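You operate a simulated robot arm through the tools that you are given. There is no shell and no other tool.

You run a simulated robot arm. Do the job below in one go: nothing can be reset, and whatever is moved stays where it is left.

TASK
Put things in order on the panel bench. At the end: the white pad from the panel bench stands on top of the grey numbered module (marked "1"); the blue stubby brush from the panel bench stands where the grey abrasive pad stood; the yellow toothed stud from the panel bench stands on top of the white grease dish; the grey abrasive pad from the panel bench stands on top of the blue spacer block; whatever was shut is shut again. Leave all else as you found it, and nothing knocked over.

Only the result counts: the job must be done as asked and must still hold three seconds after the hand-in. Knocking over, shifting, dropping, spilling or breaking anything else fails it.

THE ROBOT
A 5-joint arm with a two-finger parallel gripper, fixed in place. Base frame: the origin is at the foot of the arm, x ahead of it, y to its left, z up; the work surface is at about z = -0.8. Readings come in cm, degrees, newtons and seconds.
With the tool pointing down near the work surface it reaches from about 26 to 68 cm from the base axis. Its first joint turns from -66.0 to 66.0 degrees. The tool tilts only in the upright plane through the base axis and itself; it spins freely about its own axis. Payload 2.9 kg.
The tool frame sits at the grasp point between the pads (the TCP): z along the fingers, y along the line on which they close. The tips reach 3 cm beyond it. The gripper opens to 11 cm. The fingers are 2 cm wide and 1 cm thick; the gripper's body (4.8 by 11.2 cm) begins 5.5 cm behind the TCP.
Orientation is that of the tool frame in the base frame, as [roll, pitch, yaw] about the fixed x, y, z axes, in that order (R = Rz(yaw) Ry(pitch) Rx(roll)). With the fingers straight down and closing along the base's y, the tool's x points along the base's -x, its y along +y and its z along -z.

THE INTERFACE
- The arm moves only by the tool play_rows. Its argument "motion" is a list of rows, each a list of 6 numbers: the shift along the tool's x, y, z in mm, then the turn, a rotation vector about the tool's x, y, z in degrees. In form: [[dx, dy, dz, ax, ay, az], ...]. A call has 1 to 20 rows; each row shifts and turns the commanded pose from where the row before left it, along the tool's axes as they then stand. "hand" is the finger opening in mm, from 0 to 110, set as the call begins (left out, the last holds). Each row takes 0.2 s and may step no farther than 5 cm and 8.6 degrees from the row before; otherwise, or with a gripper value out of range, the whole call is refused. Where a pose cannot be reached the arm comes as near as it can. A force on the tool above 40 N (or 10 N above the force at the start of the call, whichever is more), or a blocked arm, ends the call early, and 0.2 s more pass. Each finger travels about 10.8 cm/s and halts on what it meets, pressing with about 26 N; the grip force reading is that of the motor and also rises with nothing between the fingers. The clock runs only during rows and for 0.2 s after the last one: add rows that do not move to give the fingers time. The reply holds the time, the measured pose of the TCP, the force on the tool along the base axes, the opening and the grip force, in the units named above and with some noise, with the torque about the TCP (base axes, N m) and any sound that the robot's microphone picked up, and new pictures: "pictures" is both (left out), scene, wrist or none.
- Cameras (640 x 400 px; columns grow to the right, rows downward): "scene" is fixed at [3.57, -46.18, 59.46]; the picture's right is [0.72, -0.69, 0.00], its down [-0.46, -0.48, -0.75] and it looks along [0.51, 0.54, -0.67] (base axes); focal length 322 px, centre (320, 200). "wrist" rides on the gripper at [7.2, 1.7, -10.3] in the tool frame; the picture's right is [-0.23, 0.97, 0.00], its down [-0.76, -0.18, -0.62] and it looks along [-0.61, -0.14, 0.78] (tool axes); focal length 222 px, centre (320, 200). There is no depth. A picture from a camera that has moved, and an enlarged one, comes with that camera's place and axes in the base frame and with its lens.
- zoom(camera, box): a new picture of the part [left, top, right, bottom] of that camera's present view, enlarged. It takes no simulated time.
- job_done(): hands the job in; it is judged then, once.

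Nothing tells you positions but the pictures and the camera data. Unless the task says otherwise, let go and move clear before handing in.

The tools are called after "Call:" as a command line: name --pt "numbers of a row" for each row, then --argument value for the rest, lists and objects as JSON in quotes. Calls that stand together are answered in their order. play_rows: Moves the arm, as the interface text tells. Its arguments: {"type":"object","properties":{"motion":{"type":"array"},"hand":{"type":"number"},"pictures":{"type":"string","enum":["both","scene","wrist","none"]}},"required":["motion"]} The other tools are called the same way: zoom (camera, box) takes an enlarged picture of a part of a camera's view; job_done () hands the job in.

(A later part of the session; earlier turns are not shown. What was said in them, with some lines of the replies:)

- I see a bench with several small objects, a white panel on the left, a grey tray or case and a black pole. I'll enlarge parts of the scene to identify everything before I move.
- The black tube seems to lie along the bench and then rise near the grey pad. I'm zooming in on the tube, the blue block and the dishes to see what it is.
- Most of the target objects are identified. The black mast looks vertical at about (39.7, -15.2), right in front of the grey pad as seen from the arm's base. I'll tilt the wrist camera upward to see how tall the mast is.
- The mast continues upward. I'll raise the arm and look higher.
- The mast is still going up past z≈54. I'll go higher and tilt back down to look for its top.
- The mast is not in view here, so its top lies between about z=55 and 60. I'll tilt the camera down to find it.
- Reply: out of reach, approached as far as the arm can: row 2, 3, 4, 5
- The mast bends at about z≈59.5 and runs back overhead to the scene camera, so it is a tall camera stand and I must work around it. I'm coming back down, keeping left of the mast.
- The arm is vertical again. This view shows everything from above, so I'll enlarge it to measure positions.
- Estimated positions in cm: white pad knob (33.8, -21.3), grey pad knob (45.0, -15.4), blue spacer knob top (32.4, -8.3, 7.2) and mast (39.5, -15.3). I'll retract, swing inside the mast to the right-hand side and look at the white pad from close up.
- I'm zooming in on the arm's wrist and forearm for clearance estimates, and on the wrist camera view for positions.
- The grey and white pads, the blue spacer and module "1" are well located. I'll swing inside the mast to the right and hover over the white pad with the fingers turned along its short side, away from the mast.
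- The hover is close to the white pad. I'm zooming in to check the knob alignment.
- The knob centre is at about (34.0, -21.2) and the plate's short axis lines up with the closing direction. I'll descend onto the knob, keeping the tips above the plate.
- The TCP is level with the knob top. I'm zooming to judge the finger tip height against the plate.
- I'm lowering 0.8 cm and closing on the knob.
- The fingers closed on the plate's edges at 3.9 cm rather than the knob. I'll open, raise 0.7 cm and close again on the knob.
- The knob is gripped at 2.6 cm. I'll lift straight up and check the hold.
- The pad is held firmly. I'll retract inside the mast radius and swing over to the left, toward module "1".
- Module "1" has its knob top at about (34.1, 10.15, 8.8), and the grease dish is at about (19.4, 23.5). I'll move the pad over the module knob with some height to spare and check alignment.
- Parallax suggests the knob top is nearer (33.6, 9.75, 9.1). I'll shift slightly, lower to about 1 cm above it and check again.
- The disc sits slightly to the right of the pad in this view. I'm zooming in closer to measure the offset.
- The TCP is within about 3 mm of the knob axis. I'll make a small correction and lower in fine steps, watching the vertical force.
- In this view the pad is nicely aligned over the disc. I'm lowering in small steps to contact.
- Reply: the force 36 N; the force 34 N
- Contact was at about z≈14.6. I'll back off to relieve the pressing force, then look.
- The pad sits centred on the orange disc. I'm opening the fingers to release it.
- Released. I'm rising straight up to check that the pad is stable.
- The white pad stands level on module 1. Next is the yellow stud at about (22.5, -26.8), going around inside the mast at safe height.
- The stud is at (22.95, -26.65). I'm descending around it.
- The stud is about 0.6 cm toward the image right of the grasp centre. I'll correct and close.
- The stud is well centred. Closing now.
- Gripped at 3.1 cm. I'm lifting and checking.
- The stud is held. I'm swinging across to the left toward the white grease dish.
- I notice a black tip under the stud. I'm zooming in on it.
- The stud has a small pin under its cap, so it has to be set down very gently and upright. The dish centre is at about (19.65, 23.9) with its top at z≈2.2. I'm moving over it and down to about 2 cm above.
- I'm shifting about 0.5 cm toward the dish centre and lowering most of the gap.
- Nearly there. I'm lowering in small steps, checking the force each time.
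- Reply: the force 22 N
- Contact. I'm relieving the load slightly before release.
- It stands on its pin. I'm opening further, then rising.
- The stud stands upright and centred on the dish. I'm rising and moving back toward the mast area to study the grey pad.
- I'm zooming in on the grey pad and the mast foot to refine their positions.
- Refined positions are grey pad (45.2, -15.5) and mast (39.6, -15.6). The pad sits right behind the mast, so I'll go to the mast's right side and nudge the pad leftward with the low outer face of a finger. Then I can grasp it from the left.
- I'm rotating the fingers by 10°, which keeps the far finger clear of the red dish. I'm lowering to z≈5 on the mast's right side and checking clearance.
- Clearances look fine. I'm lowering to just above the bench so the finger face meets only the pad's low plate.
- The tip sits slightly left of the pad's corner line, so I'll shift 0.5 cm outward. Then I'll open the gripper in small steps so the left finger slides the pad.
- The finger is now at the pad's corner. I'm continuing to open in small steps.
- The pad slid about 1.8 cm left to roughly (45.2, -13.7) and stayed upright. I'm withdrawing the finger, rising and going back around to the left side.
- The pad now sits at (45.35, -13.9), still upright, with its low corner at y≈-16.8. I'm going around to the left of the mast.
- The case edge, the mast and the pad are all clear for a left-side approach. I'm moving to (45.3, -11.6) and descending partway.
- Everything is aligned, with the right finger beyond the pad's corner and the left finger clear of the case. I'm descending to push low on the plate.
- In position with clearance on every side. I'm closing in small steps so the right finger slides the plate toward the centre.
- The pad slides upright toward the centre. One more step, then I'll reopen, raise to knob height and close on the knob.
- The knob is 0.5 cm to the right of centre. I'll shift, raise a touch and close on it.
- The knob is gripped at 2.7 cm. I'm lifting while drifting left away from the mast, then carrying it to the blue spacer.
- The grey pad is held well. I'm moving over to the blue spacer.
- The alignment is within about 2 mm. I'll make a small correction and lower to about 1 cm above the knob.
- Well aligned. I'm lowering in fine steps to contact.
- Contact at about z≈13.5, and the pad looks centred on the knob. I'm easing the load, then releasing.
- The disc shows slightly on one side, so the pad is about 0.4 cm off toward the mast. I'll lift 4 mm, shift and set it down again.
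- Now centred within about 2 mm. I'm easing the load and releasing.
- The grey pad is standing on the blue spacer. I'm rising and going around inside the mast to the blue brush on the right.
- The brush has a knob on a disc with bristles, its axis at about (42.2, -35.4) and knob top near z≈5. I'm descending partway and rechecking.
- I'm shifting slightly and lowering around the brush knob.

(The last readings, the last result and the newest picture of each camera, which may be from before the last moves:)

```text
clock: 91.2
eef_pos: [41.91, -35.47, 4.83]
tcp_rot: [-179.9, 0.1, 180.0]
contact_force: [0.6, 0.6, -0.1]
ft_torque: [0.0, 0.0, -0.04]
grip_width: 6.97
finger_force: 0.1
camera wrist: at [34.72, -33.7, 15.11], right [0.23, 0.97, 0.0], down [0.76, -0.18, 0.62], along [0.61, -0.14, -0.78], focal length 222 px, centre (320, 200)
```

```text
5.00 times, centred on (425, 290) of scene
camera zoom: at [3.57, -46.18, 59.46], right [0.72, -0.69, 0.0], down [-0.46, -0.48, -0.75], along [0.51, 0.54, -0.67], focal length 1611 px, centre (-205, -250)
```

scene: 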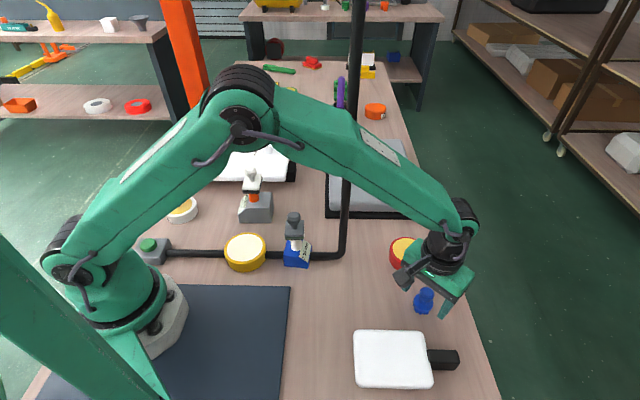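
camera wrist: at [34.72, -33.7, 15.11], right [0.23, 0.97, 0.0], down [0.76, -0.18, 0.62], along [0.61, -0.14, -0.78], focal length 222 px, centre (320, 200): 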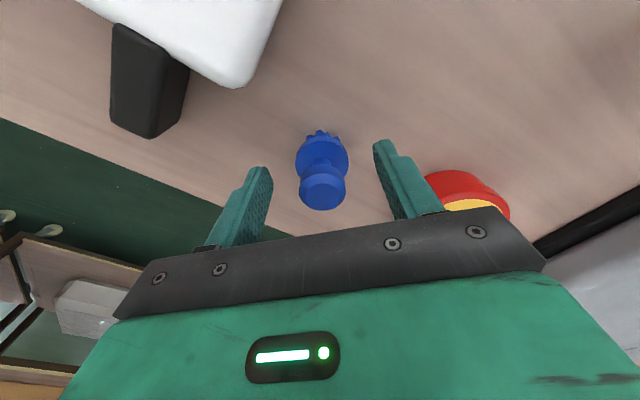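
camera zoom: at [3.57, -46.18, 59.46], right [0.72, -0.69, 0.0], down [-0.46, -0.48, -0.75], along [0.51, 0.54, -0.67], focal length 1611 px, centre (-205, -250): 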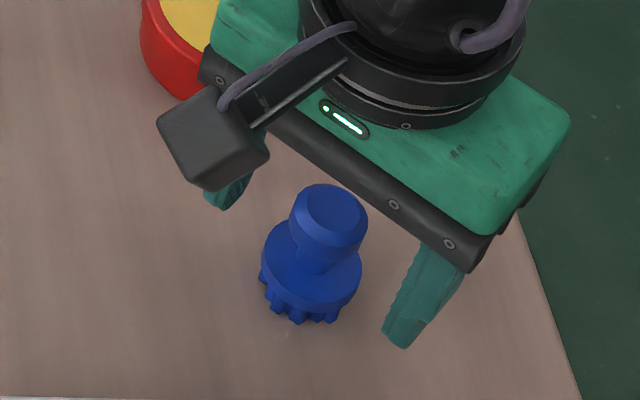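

I'm lowering 3 mm more and closing on the knob.

Call:
play_rows --pt "-1.5 1 3 0 0 0" --pt "0 0 0 0 0 0" --hand 50 --pictures "none"

Call:
play_rows --pt "0 0 0 0 0 0" --pt "0 0 0 0 0 0" --pt "0 0 0 0 0 0" --hand 15

Call:
zoom --camera "wrist" --box '[220, 90, 420, 215]'

```text
clock: 91.8
eef_pos: [42.09, -35.18, 4.46]
tcp_rot: [-180.0, 0.0, 179.9]
contact_force: [0.2, 0.0, 0.3]
ft_torque: [-0.01, 0.01, 0.03]
grip_width: 5.02
finger_force: 0.1
```

```text
clock: 92.6
eef_pos: [42.06, -35.1, 4.51]
tcp_rot: [180.0, 0.1, -180.0]
contact_force: [0.5, 0.0, 0.9]
ft_torque: [-0.03, -0.04, -0.02]
grip_width: 2.62
finger_force: 25.7
camera wrist: at [34.82, -33.55, 14.77], right [0.23, 0.97, 0.0], down [0.76, -0.18, 0.62], along [0.61, -0.14, -0.78], focal length 222 px, centre (320, 200)
```

scene: 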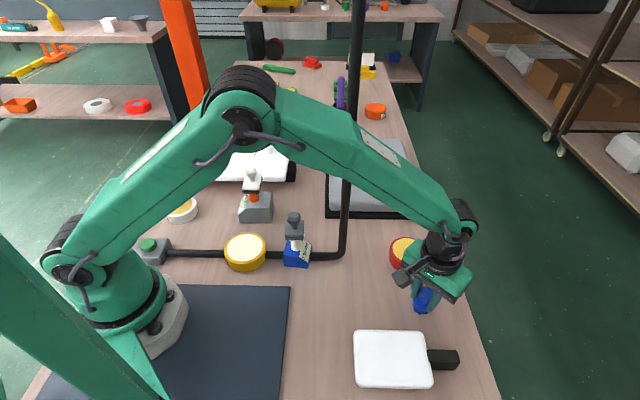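
wrist: 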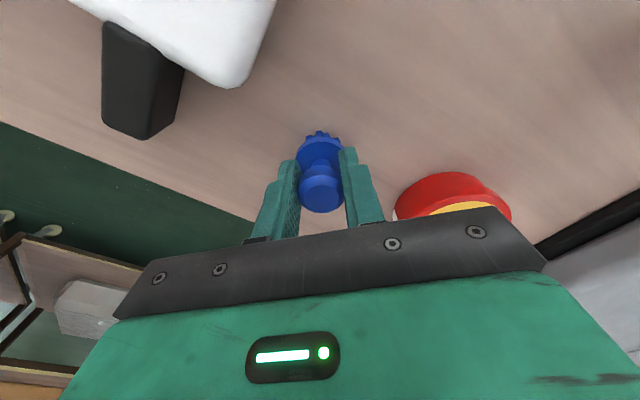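

```text
3.20 times, centred on (320, 152) of wrist
camera zoom: at [34.82, -33.55, 14.77], right [0.23, 0.97, 0.0], down [0.76, -0.18, 0.62], along [0.61, -0.14, -0.78], focal length 711 px, centre (320, 352)
```

zoom: 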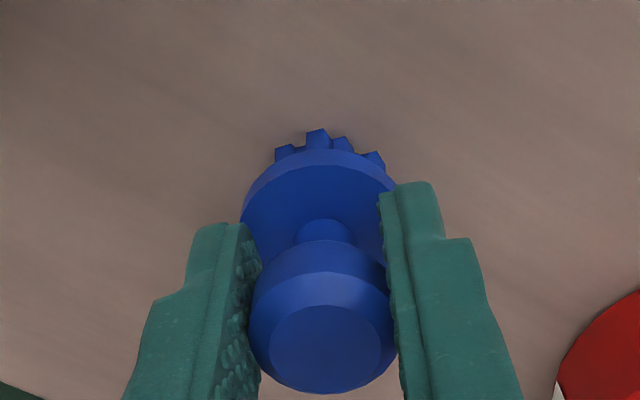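

The brush is gripped. I'm lifting and carrying it inside the mast to the left side.

Call:
play_rows --pt "0 0 -10 0 0 0" --pt "0 0 -30 0 0 0" --pt "0 0 -40 0 0 0" --pt "0 0 -40 0 0 0" --pt "0 0 -40 0 0 0" --pt "0 0 -35 0 0 0" --pt "0 0 0 0 0 0"

Call:
play_rows --pt "30.3 27.8 0 0 0 0" --pt "30.3 27.8 0 0 0 0" --pt "30.3 27.8 0 0 0 0" --pt "30.3 27.8 0 0 0 0" --pt "21.7 29.3 0 0 0 0" --pt "21.7 29.3 0 0 0 0" --pt "21.7 29.3 0 0 0 0" --pt "-13.3 35.7 0 0 0 0" --pt "-13.3 35.7 0 0 0 0" --pt "-13.3 35.7 0 0 0 0" --pt "0 0 0 0 0 0" --pt "0 0 0 0 0 0"

```text
clock: 94.2
eef_pos: [41.85, -35.61, 23.88]
tcp_rot: [179.9, 0.0, -180.0]
contact_force: [-0.8, 0.4, -0.7]
ft_torque: [0.0, 0.01, 0.01]
grip_width: 2.59
finger_force: 26.0
camera wrist: at [34.59, -33.9, 34.14], right [0.23, 0.97, 0.0], down [0.76, -0.18, 0.62], along [0.61, -0.14, -0.78], focal length 222 px, centre (320, 200)
```

scene: 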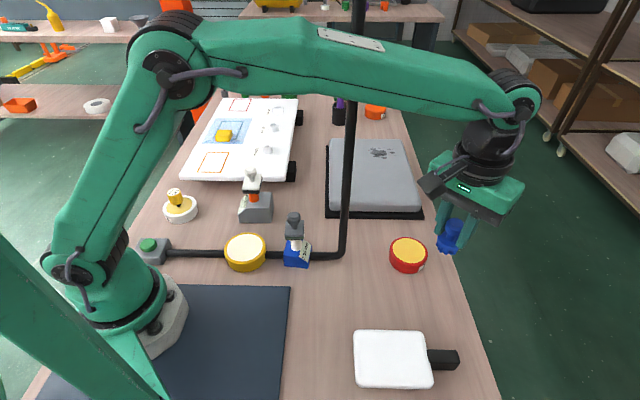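
wrist: 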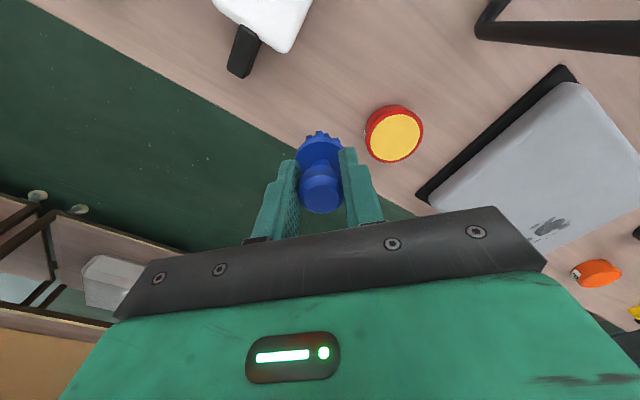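

```text
clock: 96.8
eef_pos: [27.21, -4.74, 23.65]
tcp_rot: [180.0, 0.0, 180.0]
contact_force: [-0.4, 0.1, -0.8]
ft_torque: [-0.01, 0.01, -0.01]
grip_width: 2.61
finger_force: 26.2
camera wrist: at [19.99, -3.08, 33.96], right [0.23, 0.97, 0.0], down [0.76, -0.18, 0.62], along [0.61, -0.14, -0.78], focal length 222 px, centre (320, 200)
```

scene: 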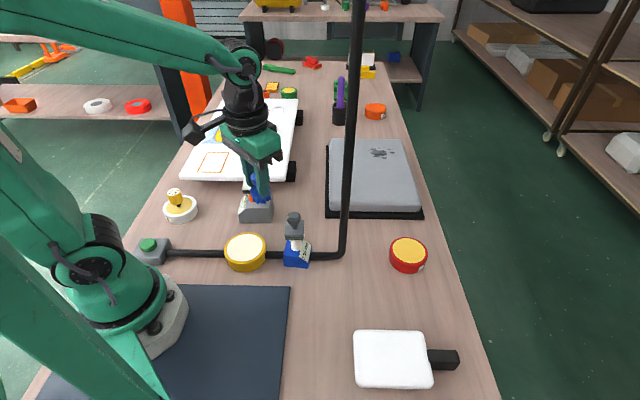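
wrist: 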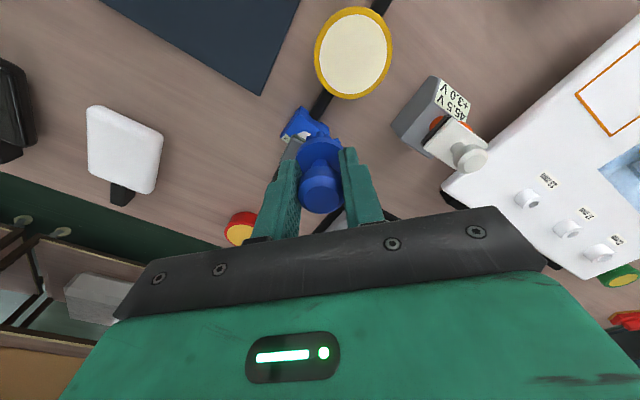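

I'm moving out on the left side of the mast and positioning above the drop point next to the target spot.

Call:
play_rows --pt "-43 0 0 0 0 0" --pt "-43 0 0 0 0 0" --pt "-43 0 0 0 0 0" --pt "-44 0 0 0 0 0" --pt "-4 -24 0 0 0 0" --pt "-4 -25 0 0 0 0" --pt "0 -24 0 0 0 0" --pt "0 0 30 0 0 0" --pt "0 0 35 0 0 0" --pt "0 0 35 0 0 0" --pt "0 0 35 0 0 0" --pt "0 0 0 0 0 0" --pt "0 0 0 0 0 0"

Call:
zoom --camera "scene" --box '[290, 110, 430, 270]'

Call:
zoom --camera "wrist" --box '[180, 60, 420, 210]'

```text
clock: 99.6
eef_pos: [45.46, -12.02, 10.32]
tcp_rot: [180.0, 0.0, 180.0]
contact_force: [0.3, 1.0, -0.1]
ft_torque: [0.04, 0.0, -0.04]
grip_width: 2.6
finger_force: 25.8
camera wrist: at [38.22, -10.28, 20.74], right [0.23, 0.97, 0.0], down [0.76, -0.18, 0.62], along [0.61, -0.14, -0.78], focal length 222 px, centre (320, 200)
```

scene: 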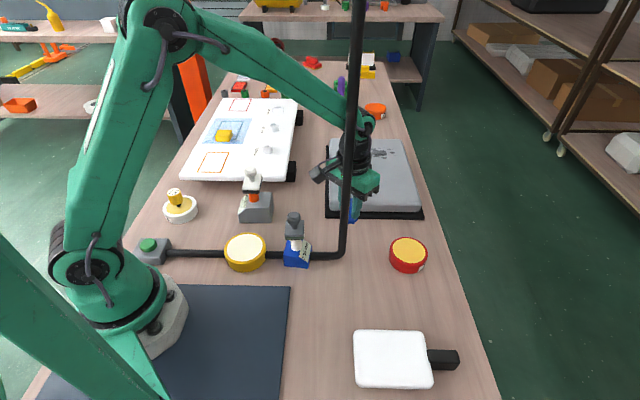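
wrist: 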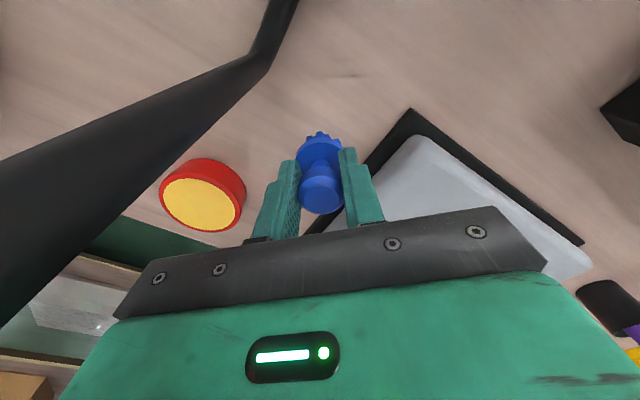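

```text
2.50 times, centred on (360, 190) of scene
camera zoom: at [3.57, -46.18, 59.46], right [0.72, -0.69, 0.0], down [-0.46, -0.48, -0.75], along [0.51, 0.54, -0.67], focal length 805 px, centre (220, 225)
```

zoom: 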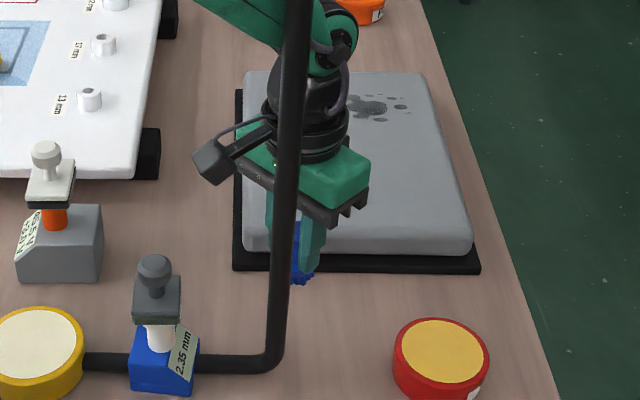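

```text
2.67 times, centred on (300, 135) of wrist
camera zoom: at [38.22, -10.28, 20.74], right [0.23, 0.97, 0.0], down [0.76, -0.18, 0.62], along [0.61, -0.14, -0.78], focal length 592 px, centre (373, 373)
```

zoom: 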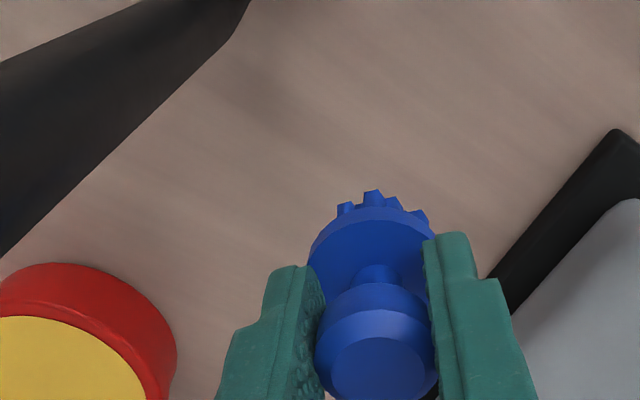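

I'm lowering the brush toward the bench beside the target spot.

Call:
play_rows --pt "2 -2 20 0 0 0" --pt "0 0 20 0 0 0" --pt "0 0 13 0 0 0" --pt "0 0 0 0 0 0" --pt "0 0 0 0 0 0" --pictures "none"

Call:
play_rows --pt "0 0 2 0 0 0" --pt "0 0 0 0 0 0" --pictures "none"

```text
clock: 100.8
eef_pos: [45.27, -12.02, 5.1]
tcp_rot: [180.0, 0.0, -180.0]
contact_force: [-0.4, 0.7, -0.8]
ft_torque: [-0.04, -0.01, -0.02]
grip_width: 2.62
finger_force: 26.1
```

```text
clock: 101.4
eef_pos: [45.19, -12.01, 4.94]
tcp_rot: [-180.0, 0.0, 180.0]
contact_force: [0.2, -0.1, -0.5]
ft_torque: [0.0, 0.02, -0.01]
grip_width: 2.62
finger_force: 25.7
```

Call:
play_rows --pt "0 0 2 0 0 0" --pt "0 0 0 0 0 0" --pictures "none"

```text
clock: 102.0
eef_pos: [45.17, -12.06, 4.78]
tcp_rot: [180.0, 0.0, 180.0]
contact_force: [0.2, 0.4, -0.2]
ft_torque: [0.02, 0.04, 0.01]
grip_width: 2.62
finger_force: 25.8
```

Call:
play_rows --pt "0 0 1.5 0 0 0" --pt "0 0 0 0 0 0" --pictures "none"

```text
clock: 102.6
eef_pos: [45.23, -12.1, 4.61]
tcp_rot: [-180.0, 0.0, -180.0]
contact_force: [-0.5, 0.3, -0.8]
ft_torque: [-0.02, 0.01, 0.0]
grip_width: 2.6
finger_force: 25.4
```

Call:
play_rows --pt "0 0 1 0 0 0" --pt "0 0 0 0 0 0" --pictures "none"

```text
clock: 103.2
eef_pos: [45.23, -12.2, 4.57]
tcp_rot: [-180.0, 0.1, -179.9]
contact_force: [-0.7, -0.5, -0.9]
ft_torque: [0.0, -0.02, -0.01]
grip_width: 2.61
finger_force: 26.0
```

Call:
play_rows --pt "0 0 1 0 0 0" --pt "0 0 0 0 0 0" --pictures "none"

```text
clock: 103.8
eef_pos: [45.31, -12.15, 4.48]
tcp_rot: [-180.0, -0.1, 180.0]
contact_force: [0.0, -0.9, 0.0]
ft_torque: [-0.01, 0.02, 0.0]
grip_width: 2.62
finger_force: 26.1
```

Call:
play_rows --pt "0 0 1 0 0 0" --pt "0 0 0 0 0 0" --pictures "none"

```text
clock: 104.4
eef_pos: [45.27, -12.09, 4.44]
tcp_rot: [180.0, 0.0, 180.0]
contact_force: [-3.3, 2.8, 10.7]
ft_torque: [0.16, 0.07, 0.04]
grip_width: 2.59
finger_force: 26.0
```

Bench contact. I'm easing off and releasing.

Call:
play_rows --pt "0 0 -0.5 0 0 0" --pt "0 0 0 0 0 0" --pictures "none"

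Call:
play_rows --pt "0 0 0 0 0 0" --pt "0 0 0 0 0 0" --hand 34 --pictures "none"

Call:
play_rows --pt "0 0 0 0 0 0" --pt "0 0 0 0 0 0" --hand 60

Call:
zoom --camera "wrist" --box '[220, 90, 420, 215]'

```text
clock: 105.0
eef_pos: [45.27, -12.09, 4.48]
tcp_rot: [179.9, 0.0, 179.9]
contact_force: [-2.8, 4.9, 17.5]
ft_torque: [0.25, 0.14, 0.03]
grip_width: 2.6
finger_force: 25.9
```

```text
clock: 105.6
eef_pos: [45.21, -12.21, 4.36]
tcp_rot: [179.9, 0.1, -179.9]
contact_force: [1.2, -1.6, 10.6]
ft_torque: [-0.04, -0.07, 0.02]
grip_width: 3.24
finger_force: 0.0
```

```text
clock: 106.2
eef_pos: [45.11, -12.13, 4.32]
tcp_rot: [-180.0, -0.1, 180.0]
contact_force: [0.0, -1.2, -0.2]
ft_torque: [0.0, 0.0, 0.01]
grip_width: 5.99
finger_force: 0.0
camera wrist: at [37.99, -10.47, 14.62], right [0.23, 0.97, 0.0], down [0.76, -0.18, 0.62], along [0.61, -0.14, -0.78], focal length 222 px, centre (320, 200)
```

scene: 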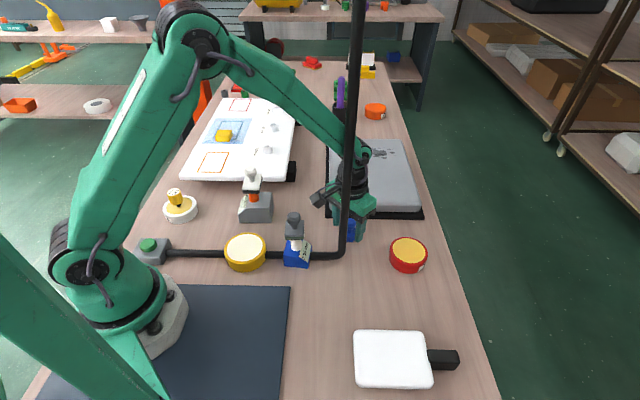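
wrist: 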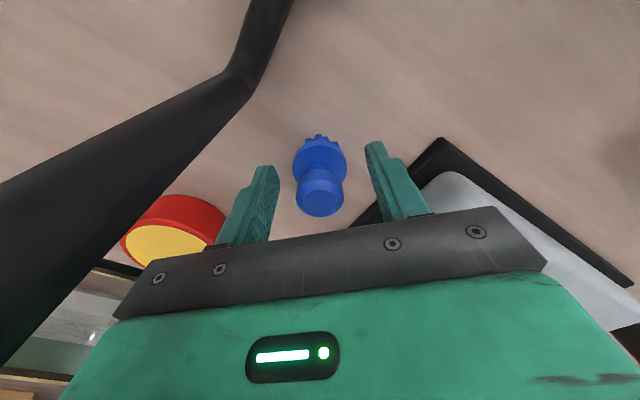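

```text
3.20 times, centred on (320, 152) of wrist
camera zoom: at [37.99, -10.47, 14.62], right [0.23, 0.97, 0.0], down [0.76, -0.18, 0.62], along [0.61, -0.14, -0.78], focal length 711 px, centre (320, 352)
```

zoom: 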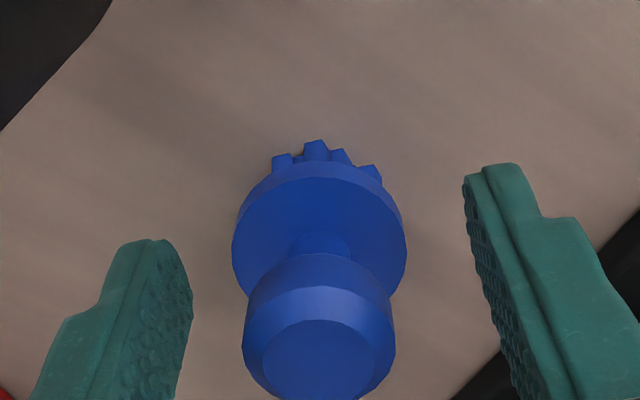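

The brush stands on the bench. I'm rising, moving left and getting a precise fix on it.

Call:
play_rows --pt "0 0 -20 0 0 0" --pt "0 0 -40 0 0 0" --pt "0 0 -40 0 0 0" --pt "0 25 0 0 0 0" --pt "0 24 0 0 0 0" --pt "0 0 0 0 0 0" --pt "0 0 0 0 0 0" --hand 60

Call:
play_rows --pt "0 0 0 0 0 0" --pt "0 0 0 0 0 0" --hand 40 --pictures "none"

Call:
zoom --camera "wrist" --box '[180, 40, 420, 190]'

Call:
zoom --camera "scene" --box '[310, 190, 400, 270]'

```text
clock: 107.8
eef_pos: [45.18, -7.02, 14.34]
tcp_rot: [179.9, 0.0, 180.0]
contact_force: [0.5, 0.4, -0.5]
ft_torque: [0.01, 0.02, -0.01]
grip_width: 6.01
finger_force: 0.0
camera wrist: at [37.95, -5.43, 24.63], right [0.23, 0.97, 0.0], down [0.76, -0.18, 0.62], along [0.61, -0.14, -0.78], focal length 222 px, centre (320, 200)
```

scene: 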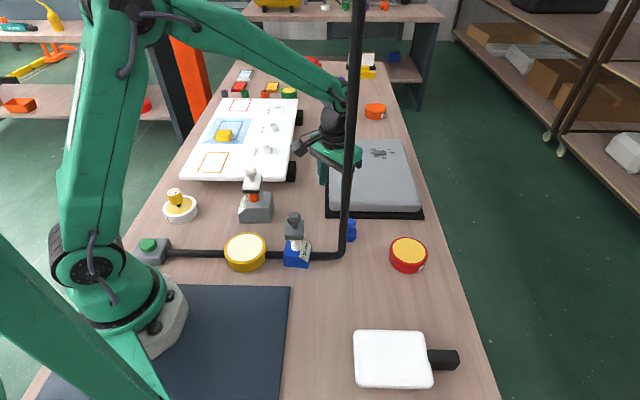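
wrist: 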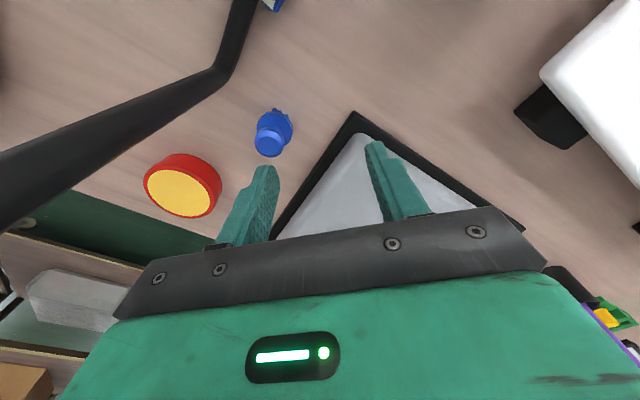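

```text
clock: 108.4
eef_pos: [45.19, -7.29, 14.41]
tcp_rot: [180.0, 0.0, 180.0]
contact_force: [-0.2, 0.3, 0.6]
ft_torque: [0.01, -0.02, -0.01]
grip_width: 4.02
finger_force: 0.0
```

```text
2.67 times, centred on (300, 115) of wrist
camera zoom: at [37.95, -5.45, 24.62], right [0.23, 0.97, 0.0], down [0.76, -0.18, 0.62], along [0.61, -0.14, -0.78], focal length 592 px, centre (373, 427)
```

zoom: 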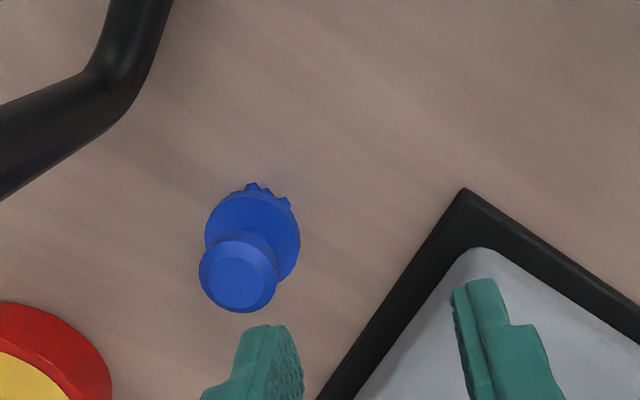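

```text
5.00 times, centred on (355, 230) of scene
camera zoom: at [3.57, -46.18, 59.46], right [0.72, -0.69, 0.0], down [-0.46, -0.48, -0.75], along [0.51, 0.54, -0.67], focal length 1611 px, centre (145, 50)
```

zoom: 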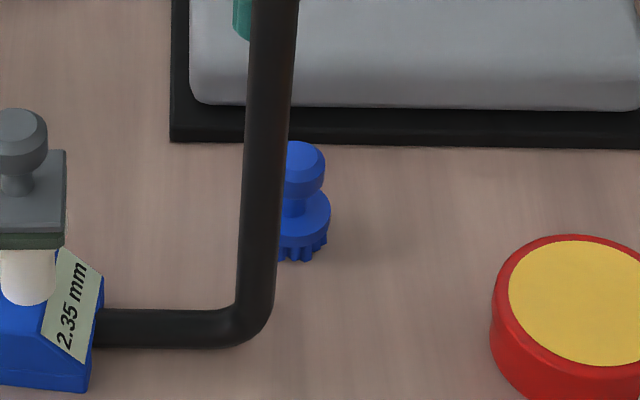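

The brush is at about (45.3, -12.15) and the target is (45.2, -15.5). I'll narrow the fingers, lower just left of the brush and push it right by its low disc.

Call:
play_rows --pt "0 -3 0 0 0 0" --pt "0 0 30 0 0 0" --pt "0 0 30 0 0 0" --pt "0 0 30 0 0 0" --pt "0 0 0 0 0 0" --pt "0 0 0 0 0 0" --hand 20

Call:
zoom --camera "wrist" --box '[200, 80, 440, 220]'

Call:
zoom --camera "scene" --box '[300, 130, 400, 260]'

```text
clock: 109.8
eef_pos: [45.1, -7.56, 5.25]
tcp_rot: [-180.0, 0.0, 180.0]
contact_force: [-0.3, 0.4, -0.5]
ft_torque: [0.02, 0.0, 0.0]
grip_width: 2.01
finger_force: 0.0
camera wrist: at [37.92, -5.85, 15.6], right [0.23, 0.97, 0.0], down [0.76, -0.18, 0.62], along [0.61, -0.14, -0.78], focal length 222 px, centre (320, 200)
```

scene: 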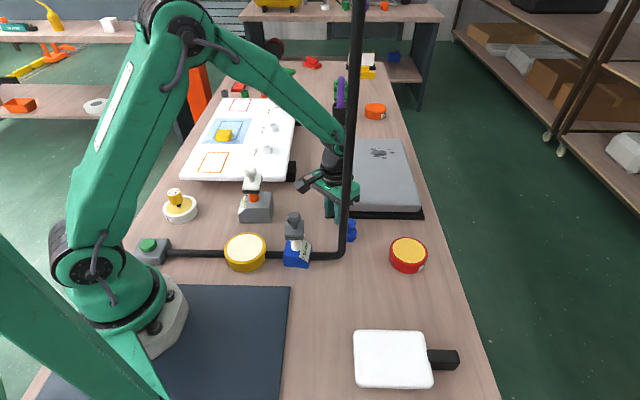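
wrist: 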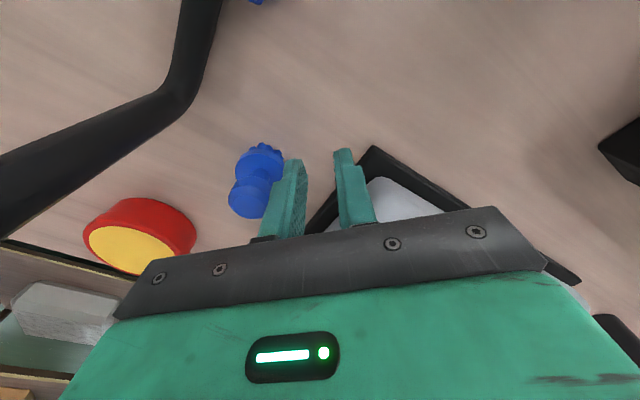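

```text
2.67 times, centred on (320, 150) of wrist
camera zoom: at [37.92, -5.85, 15.6], right [0.23, 0.97, 0.0], down [0.76, -0.18, 0.62], along [0.61, -0.14, -0.78], focal length 592 px, centre (320, 333)
```

zoom: 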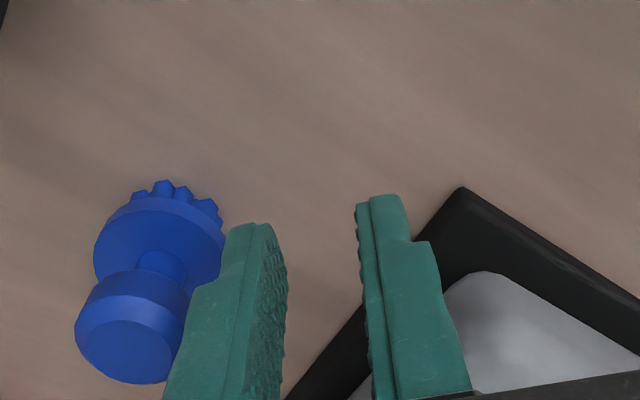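

```text
3.08 times, centred on (350, 195) of scene
camera zoom: at [3.57, -46.18, 59.46], right [0.72, -0.69, 0.0], down [-0.46, -0.48, -0.75], along [0.51, 0.54, -0.67], focal length 991 px, centre (228, 215)
```

zoom: 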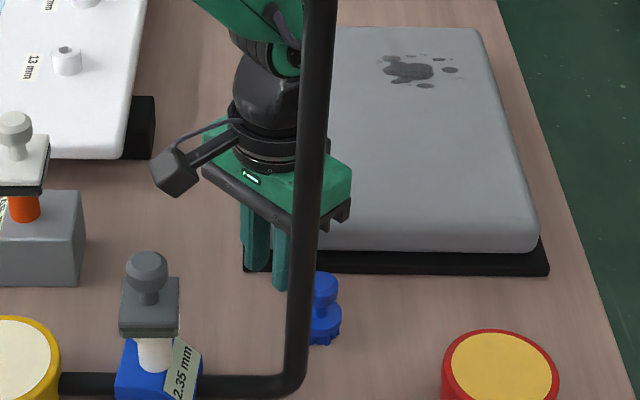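

There's clear space beside the brush. I'm lowering fully and starting the gentle push.

Call:
play_rows --pt "0 0 12 0 0 0" --pt "0 0 12 0 0 0" --pt "0 0 0 0 0 0" --pt "0 -4 0 0 0 0" --pt "0 -4 0 0 0 0" --pt "0 -4 0 0 0 0" --pt "0 -4 0 0 0 0" --pt "0 -4 0 0 0 0" --pt "0 0 0 0 0 0" --hand 20

Call:
zoom --camera "wrist" --box '[200, 80, 440, 220]'

```text
clock: 111.8
eef_pos: [45.22, -9.57, 2.89]
tcp_rot: [-179.9, 0.0, -180.0]
contact_force: [0.1, 0.7, 0.1]
ft_torque: [-0.04, 0.0, 0.0]
grip_width: 1.99
finger_force: 0.0
camera wrist: at [37.96, -7.9, 13.18], right [0.23, 0.97, 0.0], down [0.76, -0.18, 0.62], along [0.61, -0.14, -0.78], focal length 222 px, centre (320, 200)
```

scene: 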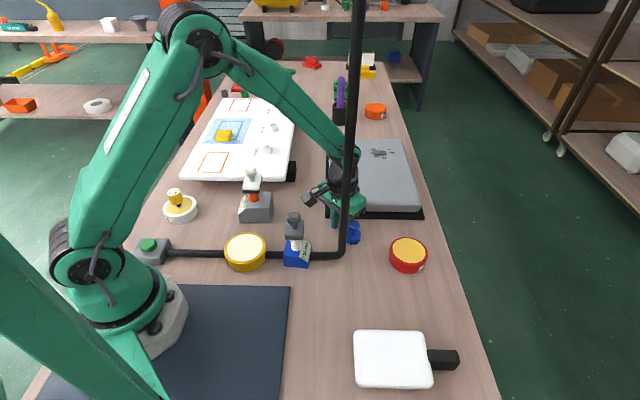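
wrist: 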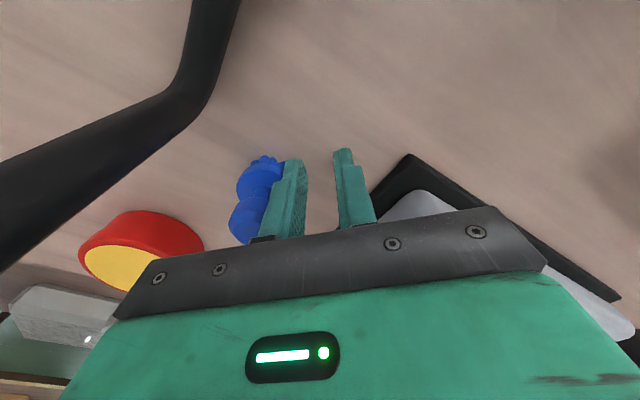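

```text
2.67 times, centred on (320, 150) of wrist
camera zoom: at [37.96, -7.9, 13.18], right [0.23, 0.97, 0.0], down [0.76, -0.18, 0.62], along [0.61, -0.14, -0.78], focal length 592 px, centre (320, 333)
```

zoom: 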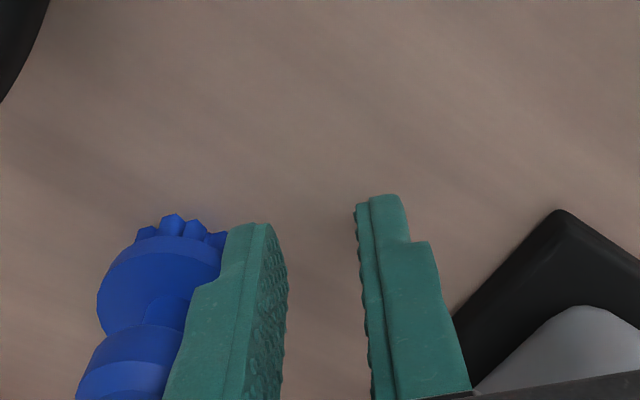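

The brush slides upright with the finger. I'm continuing the push.

Call:
play_rows --pt "0 -4 0 0 0 0" --pt "0 -4 0 0 0 0" --pt "0 -4 0 0 0 0" --pt "0 -4 0 0 0 0" --pt "0 -3 0 0 0 0" --pt "0 0 0 0 0 0" --pt "0 0 0 0 0 0" --hand 20

Call:
zoom --camera "wrist" --box '[200, 80, 440, 220]'

Call:
zoom --camera "scene" --box '[325, 210, 389, 260]'

```text
clock: 113.4
eef_pos: [45.19, -11.59, 2.91]
tcp_rot: [180.0, 0.1, 179.9]
contact_force: [0.0, -0.1, -1.0]
ft_torque: [-0.01, 0.02, 0.01]
grip_width: 2.0
finger_force: 0.0
camera wrist: at [37.98, -9.9, 13.22], right [0.23, 0.97, 0.0], down [0.76, -0.18, 0.62], along [0.61, -0.14, -0.78], focal length 222 px, centre (320, 200)
```

scene: 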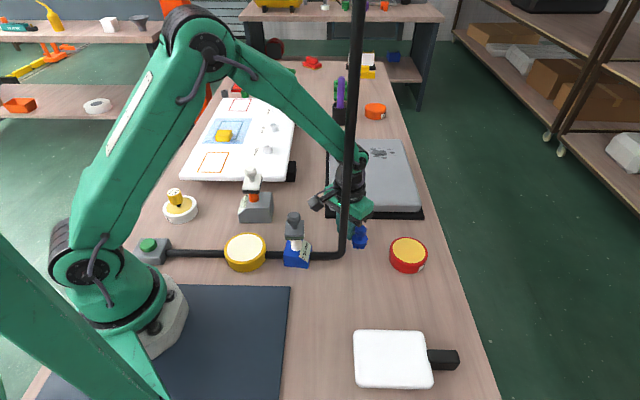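
wrist: 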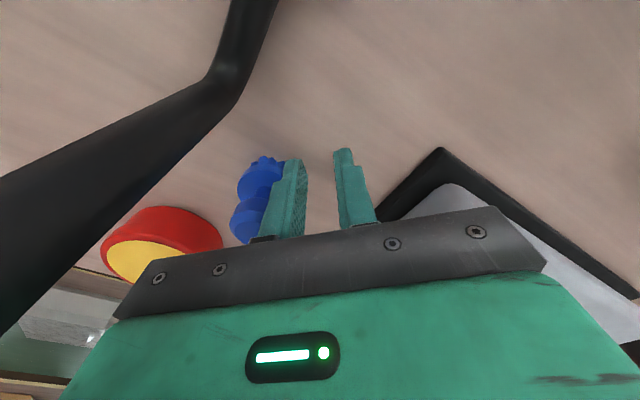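

```text
2.67 times, centred on (320, 150) of wrist
camera zoom: at [37.98, -9.9, 13.22], right [0.23, 0.97, 0.0], down [0.76, -0.18, 0.62], along [0.61, -0.14, -0.78], focal length 592 px, centre (320, 333)
```

zoom: 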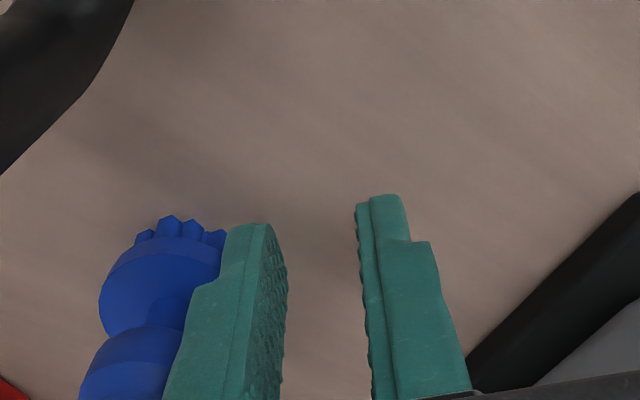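

```text
8.00 times, centred on (357, 235) of scene
camera zoom: at [3.57, -46.18, 59.46], right [0.72, -0.69, 0.0], down [-0.46, -0.48, -0.75], along [0.51, 0.54, -0.67], focal length 2577 px, centre (24, -80)
```

zoom: 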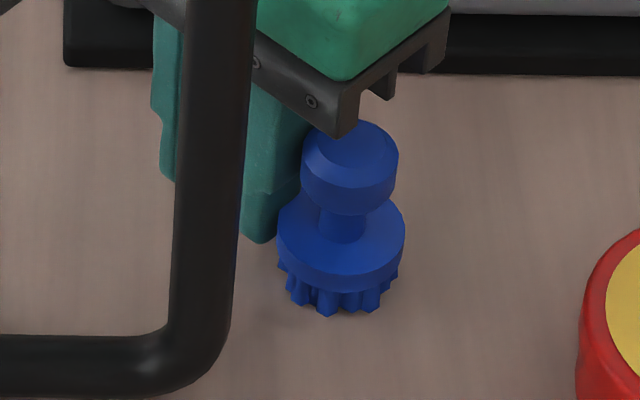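

In the scene view the brush now sits almost exactly where the pad stood, with a residual of only a few millimetres. I'm backing off, rising and checking.

Call:
play_rows --pt "0 5 0 0 0 0" --pt "0 15 0 0 0 0" --pt "0 20 0 0 0 0" --pt "0 0 -30 0 0 0" --pt "0 0 -40 0 0 0" --pt "0 0 -40 0 0 0" --pt "0 0 -40 0 0 0" --pt "0 0 -40 0 0 0" --pt "0 20 0 0 0 0" --pt "0 0 0 0 0 0" --pt "0 0 0 0 0 0" --hand 20

Call:
zoom --camera "scene" --box '[325, 210, 389, 260]'

Call:
zoom --camera "wrist" --box '[150, 40, 350, 165]'

```text
clock: 115.8
eef_pos: [45.17, -5.51, 22.0]
tcp_rot: [-179.9, 0.1, -180.0]
contact_force: [-0.6, 0.1, 0.1]
ft_torque: [0.02, 0.01, 0.01]
grip_width: 1.98
finger_force: 0.1
camera wrist: at [37.85, -3.82, 32.26], right [0.23, 0.97, 0.0], down [0.76, -0.18, 0.62], along [0.61, -0.14, -0.78], focal length 222 px, centre (320, 200)
```

scene: 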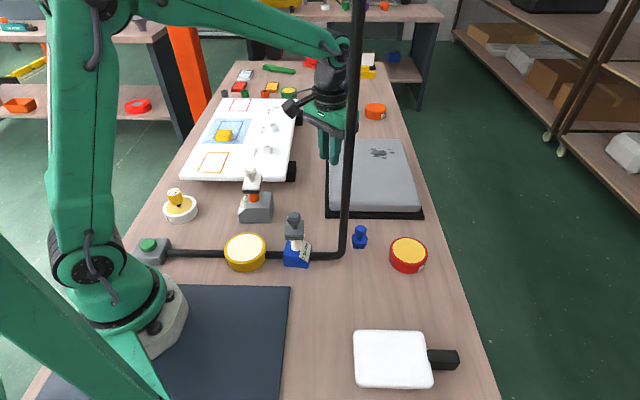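
wrist: 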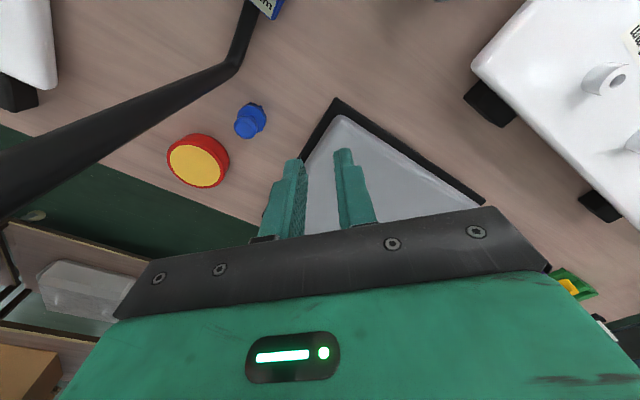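

```text
8.00 times, centred on (357, 235) of scene
camera zoom: at [3.57, -46.18, 59.46], right [0.72, -0.69, 0.0], down [-0.46, -0.48, -0.75], along [0.51, 0.54, -0.67], focal length 2577 px, centre (24, -80)
```

zoom: 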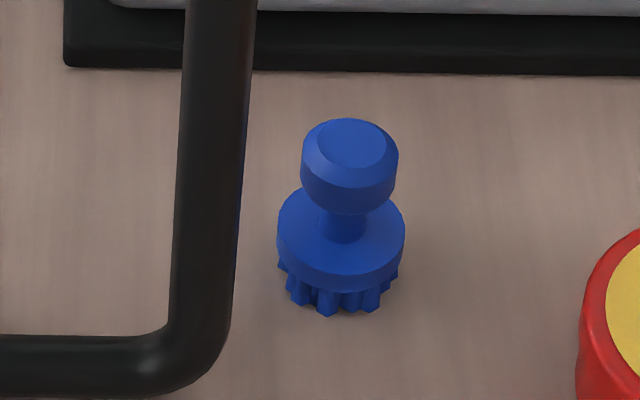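

```text
3.20 times, centred on (250, 102) of wrist
camera zoom: at [37.85, -3.82, 32.26], right [0.23, 0.97, 0.0], down [0.76, -0.18, 0.62], along [0.61, -0.14, -0.78], focal length 711 px, centre (544, 512)
```

zoom: 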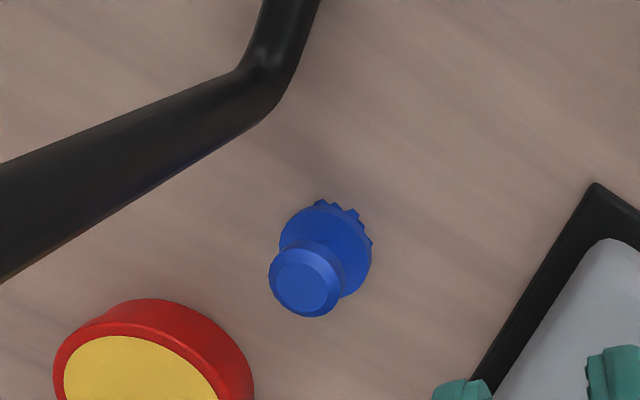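

The brush stands upright at about (45.7, -15.4), within about 0.5 cm of the pad's old place. I'm moving the arm clear and checking all four placements.

Call:
play_rows --pt "0 10 -30 0 0 0" --pt "10 10 -35 0 0 0" --pt "15 0 -30 0 0 0" --pt "0 0 0 0 0 0" --pt "0 0 0 0 0 0" --pt "0 0 0 0 0 0" --hand 80

Call:
zoom --camera "scene" --box '[140, 150, 300, 250]'

Call:
zoom --camera "scene" --box '[270, 200, 430, 300]'

Call:
zoom --camera "scene" --box '[180, 60, 320, 190]'

Call:
zoom --camera "wrist" --box '[100, 0, 540, 200]'

```text
clock: 117.2
eef_pos: [42.56, -3.52, 31.68]
tcp_rot: [-179.9, 0.0, -179.9]
contact_force: [-0.8, -0.9, 0.4]
ft_torque: [-0.01, 0.0, 0.01]
grip_width: 8.03
finger_force: 0.0
camera wrist: at [35.29, -1.85, 41.94], right [0.23, 0.97, 0.0], down [0.76, -0.18, 0.62], along [0.61, -0.14, -0.78], focal length 222 px, centre (320, 200)
```

scene: 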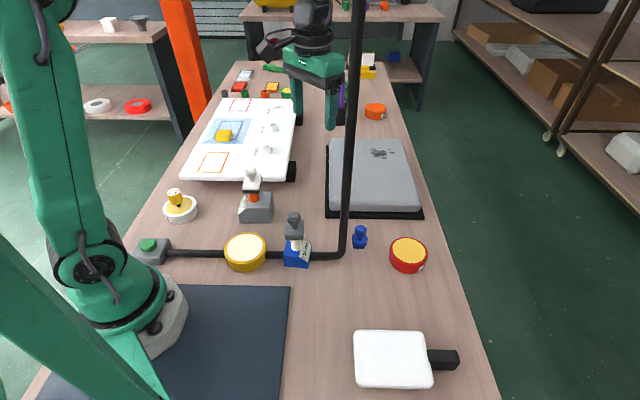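
wrist: 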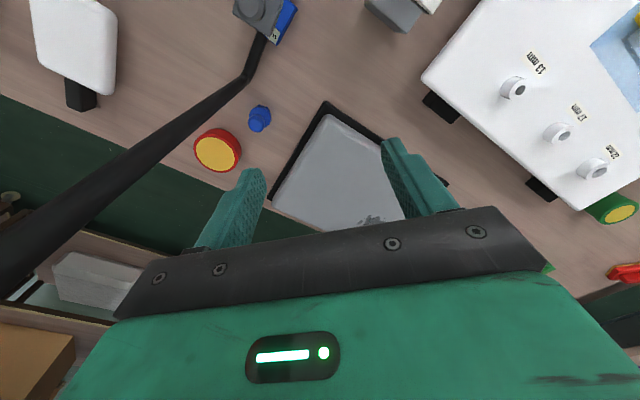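

```text
4.00 times, centred on (220, 200) of scene
camera zoom: at [3.57, -46.18, 59.46], right [0.72, -0.69, 0.0], down [-0.46, -0.48, -0.75], along [0.51, 0.54, -0.67], focal length 1289 px, centre (720, 200)
```

zoom: 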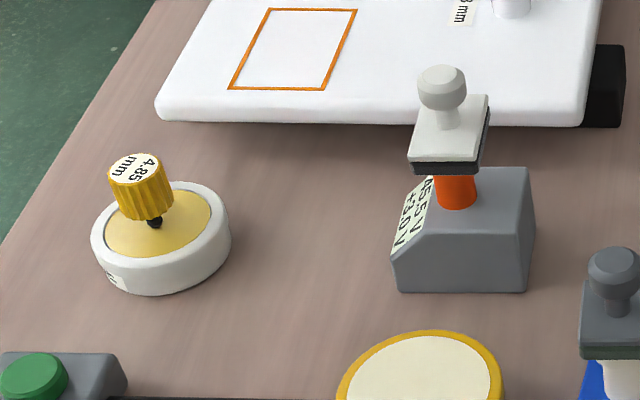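

```text
4.00 times, centred on (350, 250) of scene
camera zoom: at [3.57, -46.18, 59.46], right [0.72, -0.69, 0.0], down [-0.46, -0.48, -0.75], along [0.51, 0.54, -0.67], focal length 1289 px, centre (200, 0)
```

zoom: 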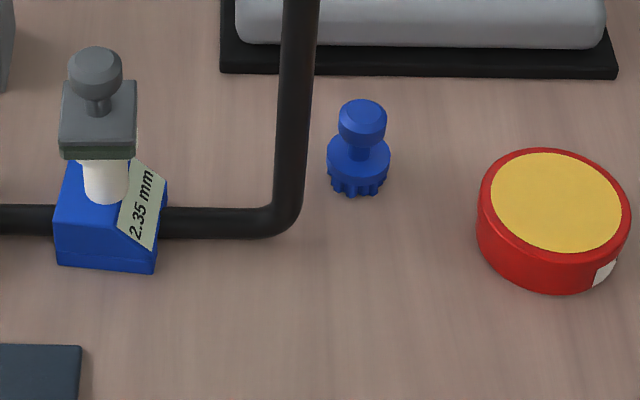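

```text
3.08 times, centred on (250, 125) of scene
camera zoom: at [3.57, -46.18, 59.46], right [0.72, -0.69, 0.0], down [-0.46, -0.48, -0.75], along [0.51, 0.54, -0.67], focal length 991 px, centre (535, 431)
```

zoom: 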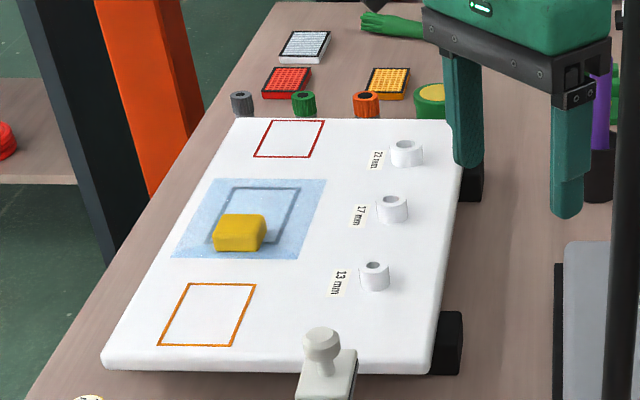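

```text
1.45 times, centred on (320, 100) of wrist
camera zoom: at [35.29, -1.85, 41.94], right [0.23, 0.97, 0.0], down [0.76, -0.18, 0.62], along [0.61, -0.14, -0.78], focal length 323 px, centre (320, 346)
```

zoom: 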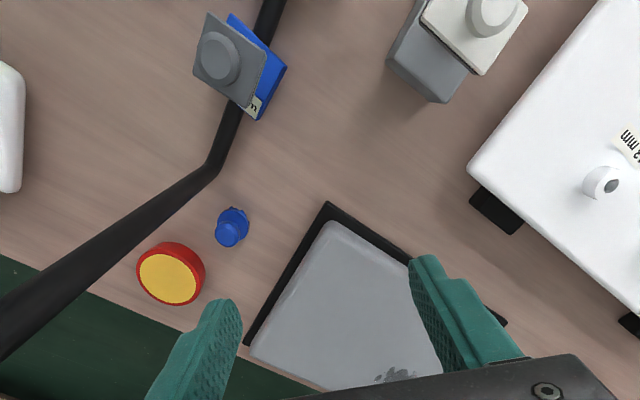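

All four items are in place and standing:
- **White pad:** on module "1".
- **Yellow stud:** on the white grease dish.
- **Grey pad:** on the blue spacer.
- **Blue brush:** where the grey pad stood, about 0.5 cm off.

I opened nothing, and the other objects and the mast look unmoved in the pictures. The arm is clear, so I'm handing in.

Call:
job_done

```text
The job is handed in.
```

I moved all four items and handed the job in; the result has not come back yet. In the last pictures everything was standing and the arm was clear.

- **White pad:** it sits level on the knob of module "1", about 0.5 cm off centre.
- **Yellow stud:** it stands upright near the middle of the white grease dish. It rests on a narrow pin about 1 cm wide, so it is the least stable of the four.
- **Grey abrasive pad:** it stands on the blue spacer block's knob, about 2 mm off centre. The camera mast blocked a direct grasp, so I slid it along the bench before picking it up.
- **Blue stubby brush:** it stands where the grey pad was, about 0.5 cm off. I set it down beside the spot and pushed it in, again because of the mast.

I found nothing that was shut, so there was nothing to close again. The other objects and the mast look unmoved in the pictures.
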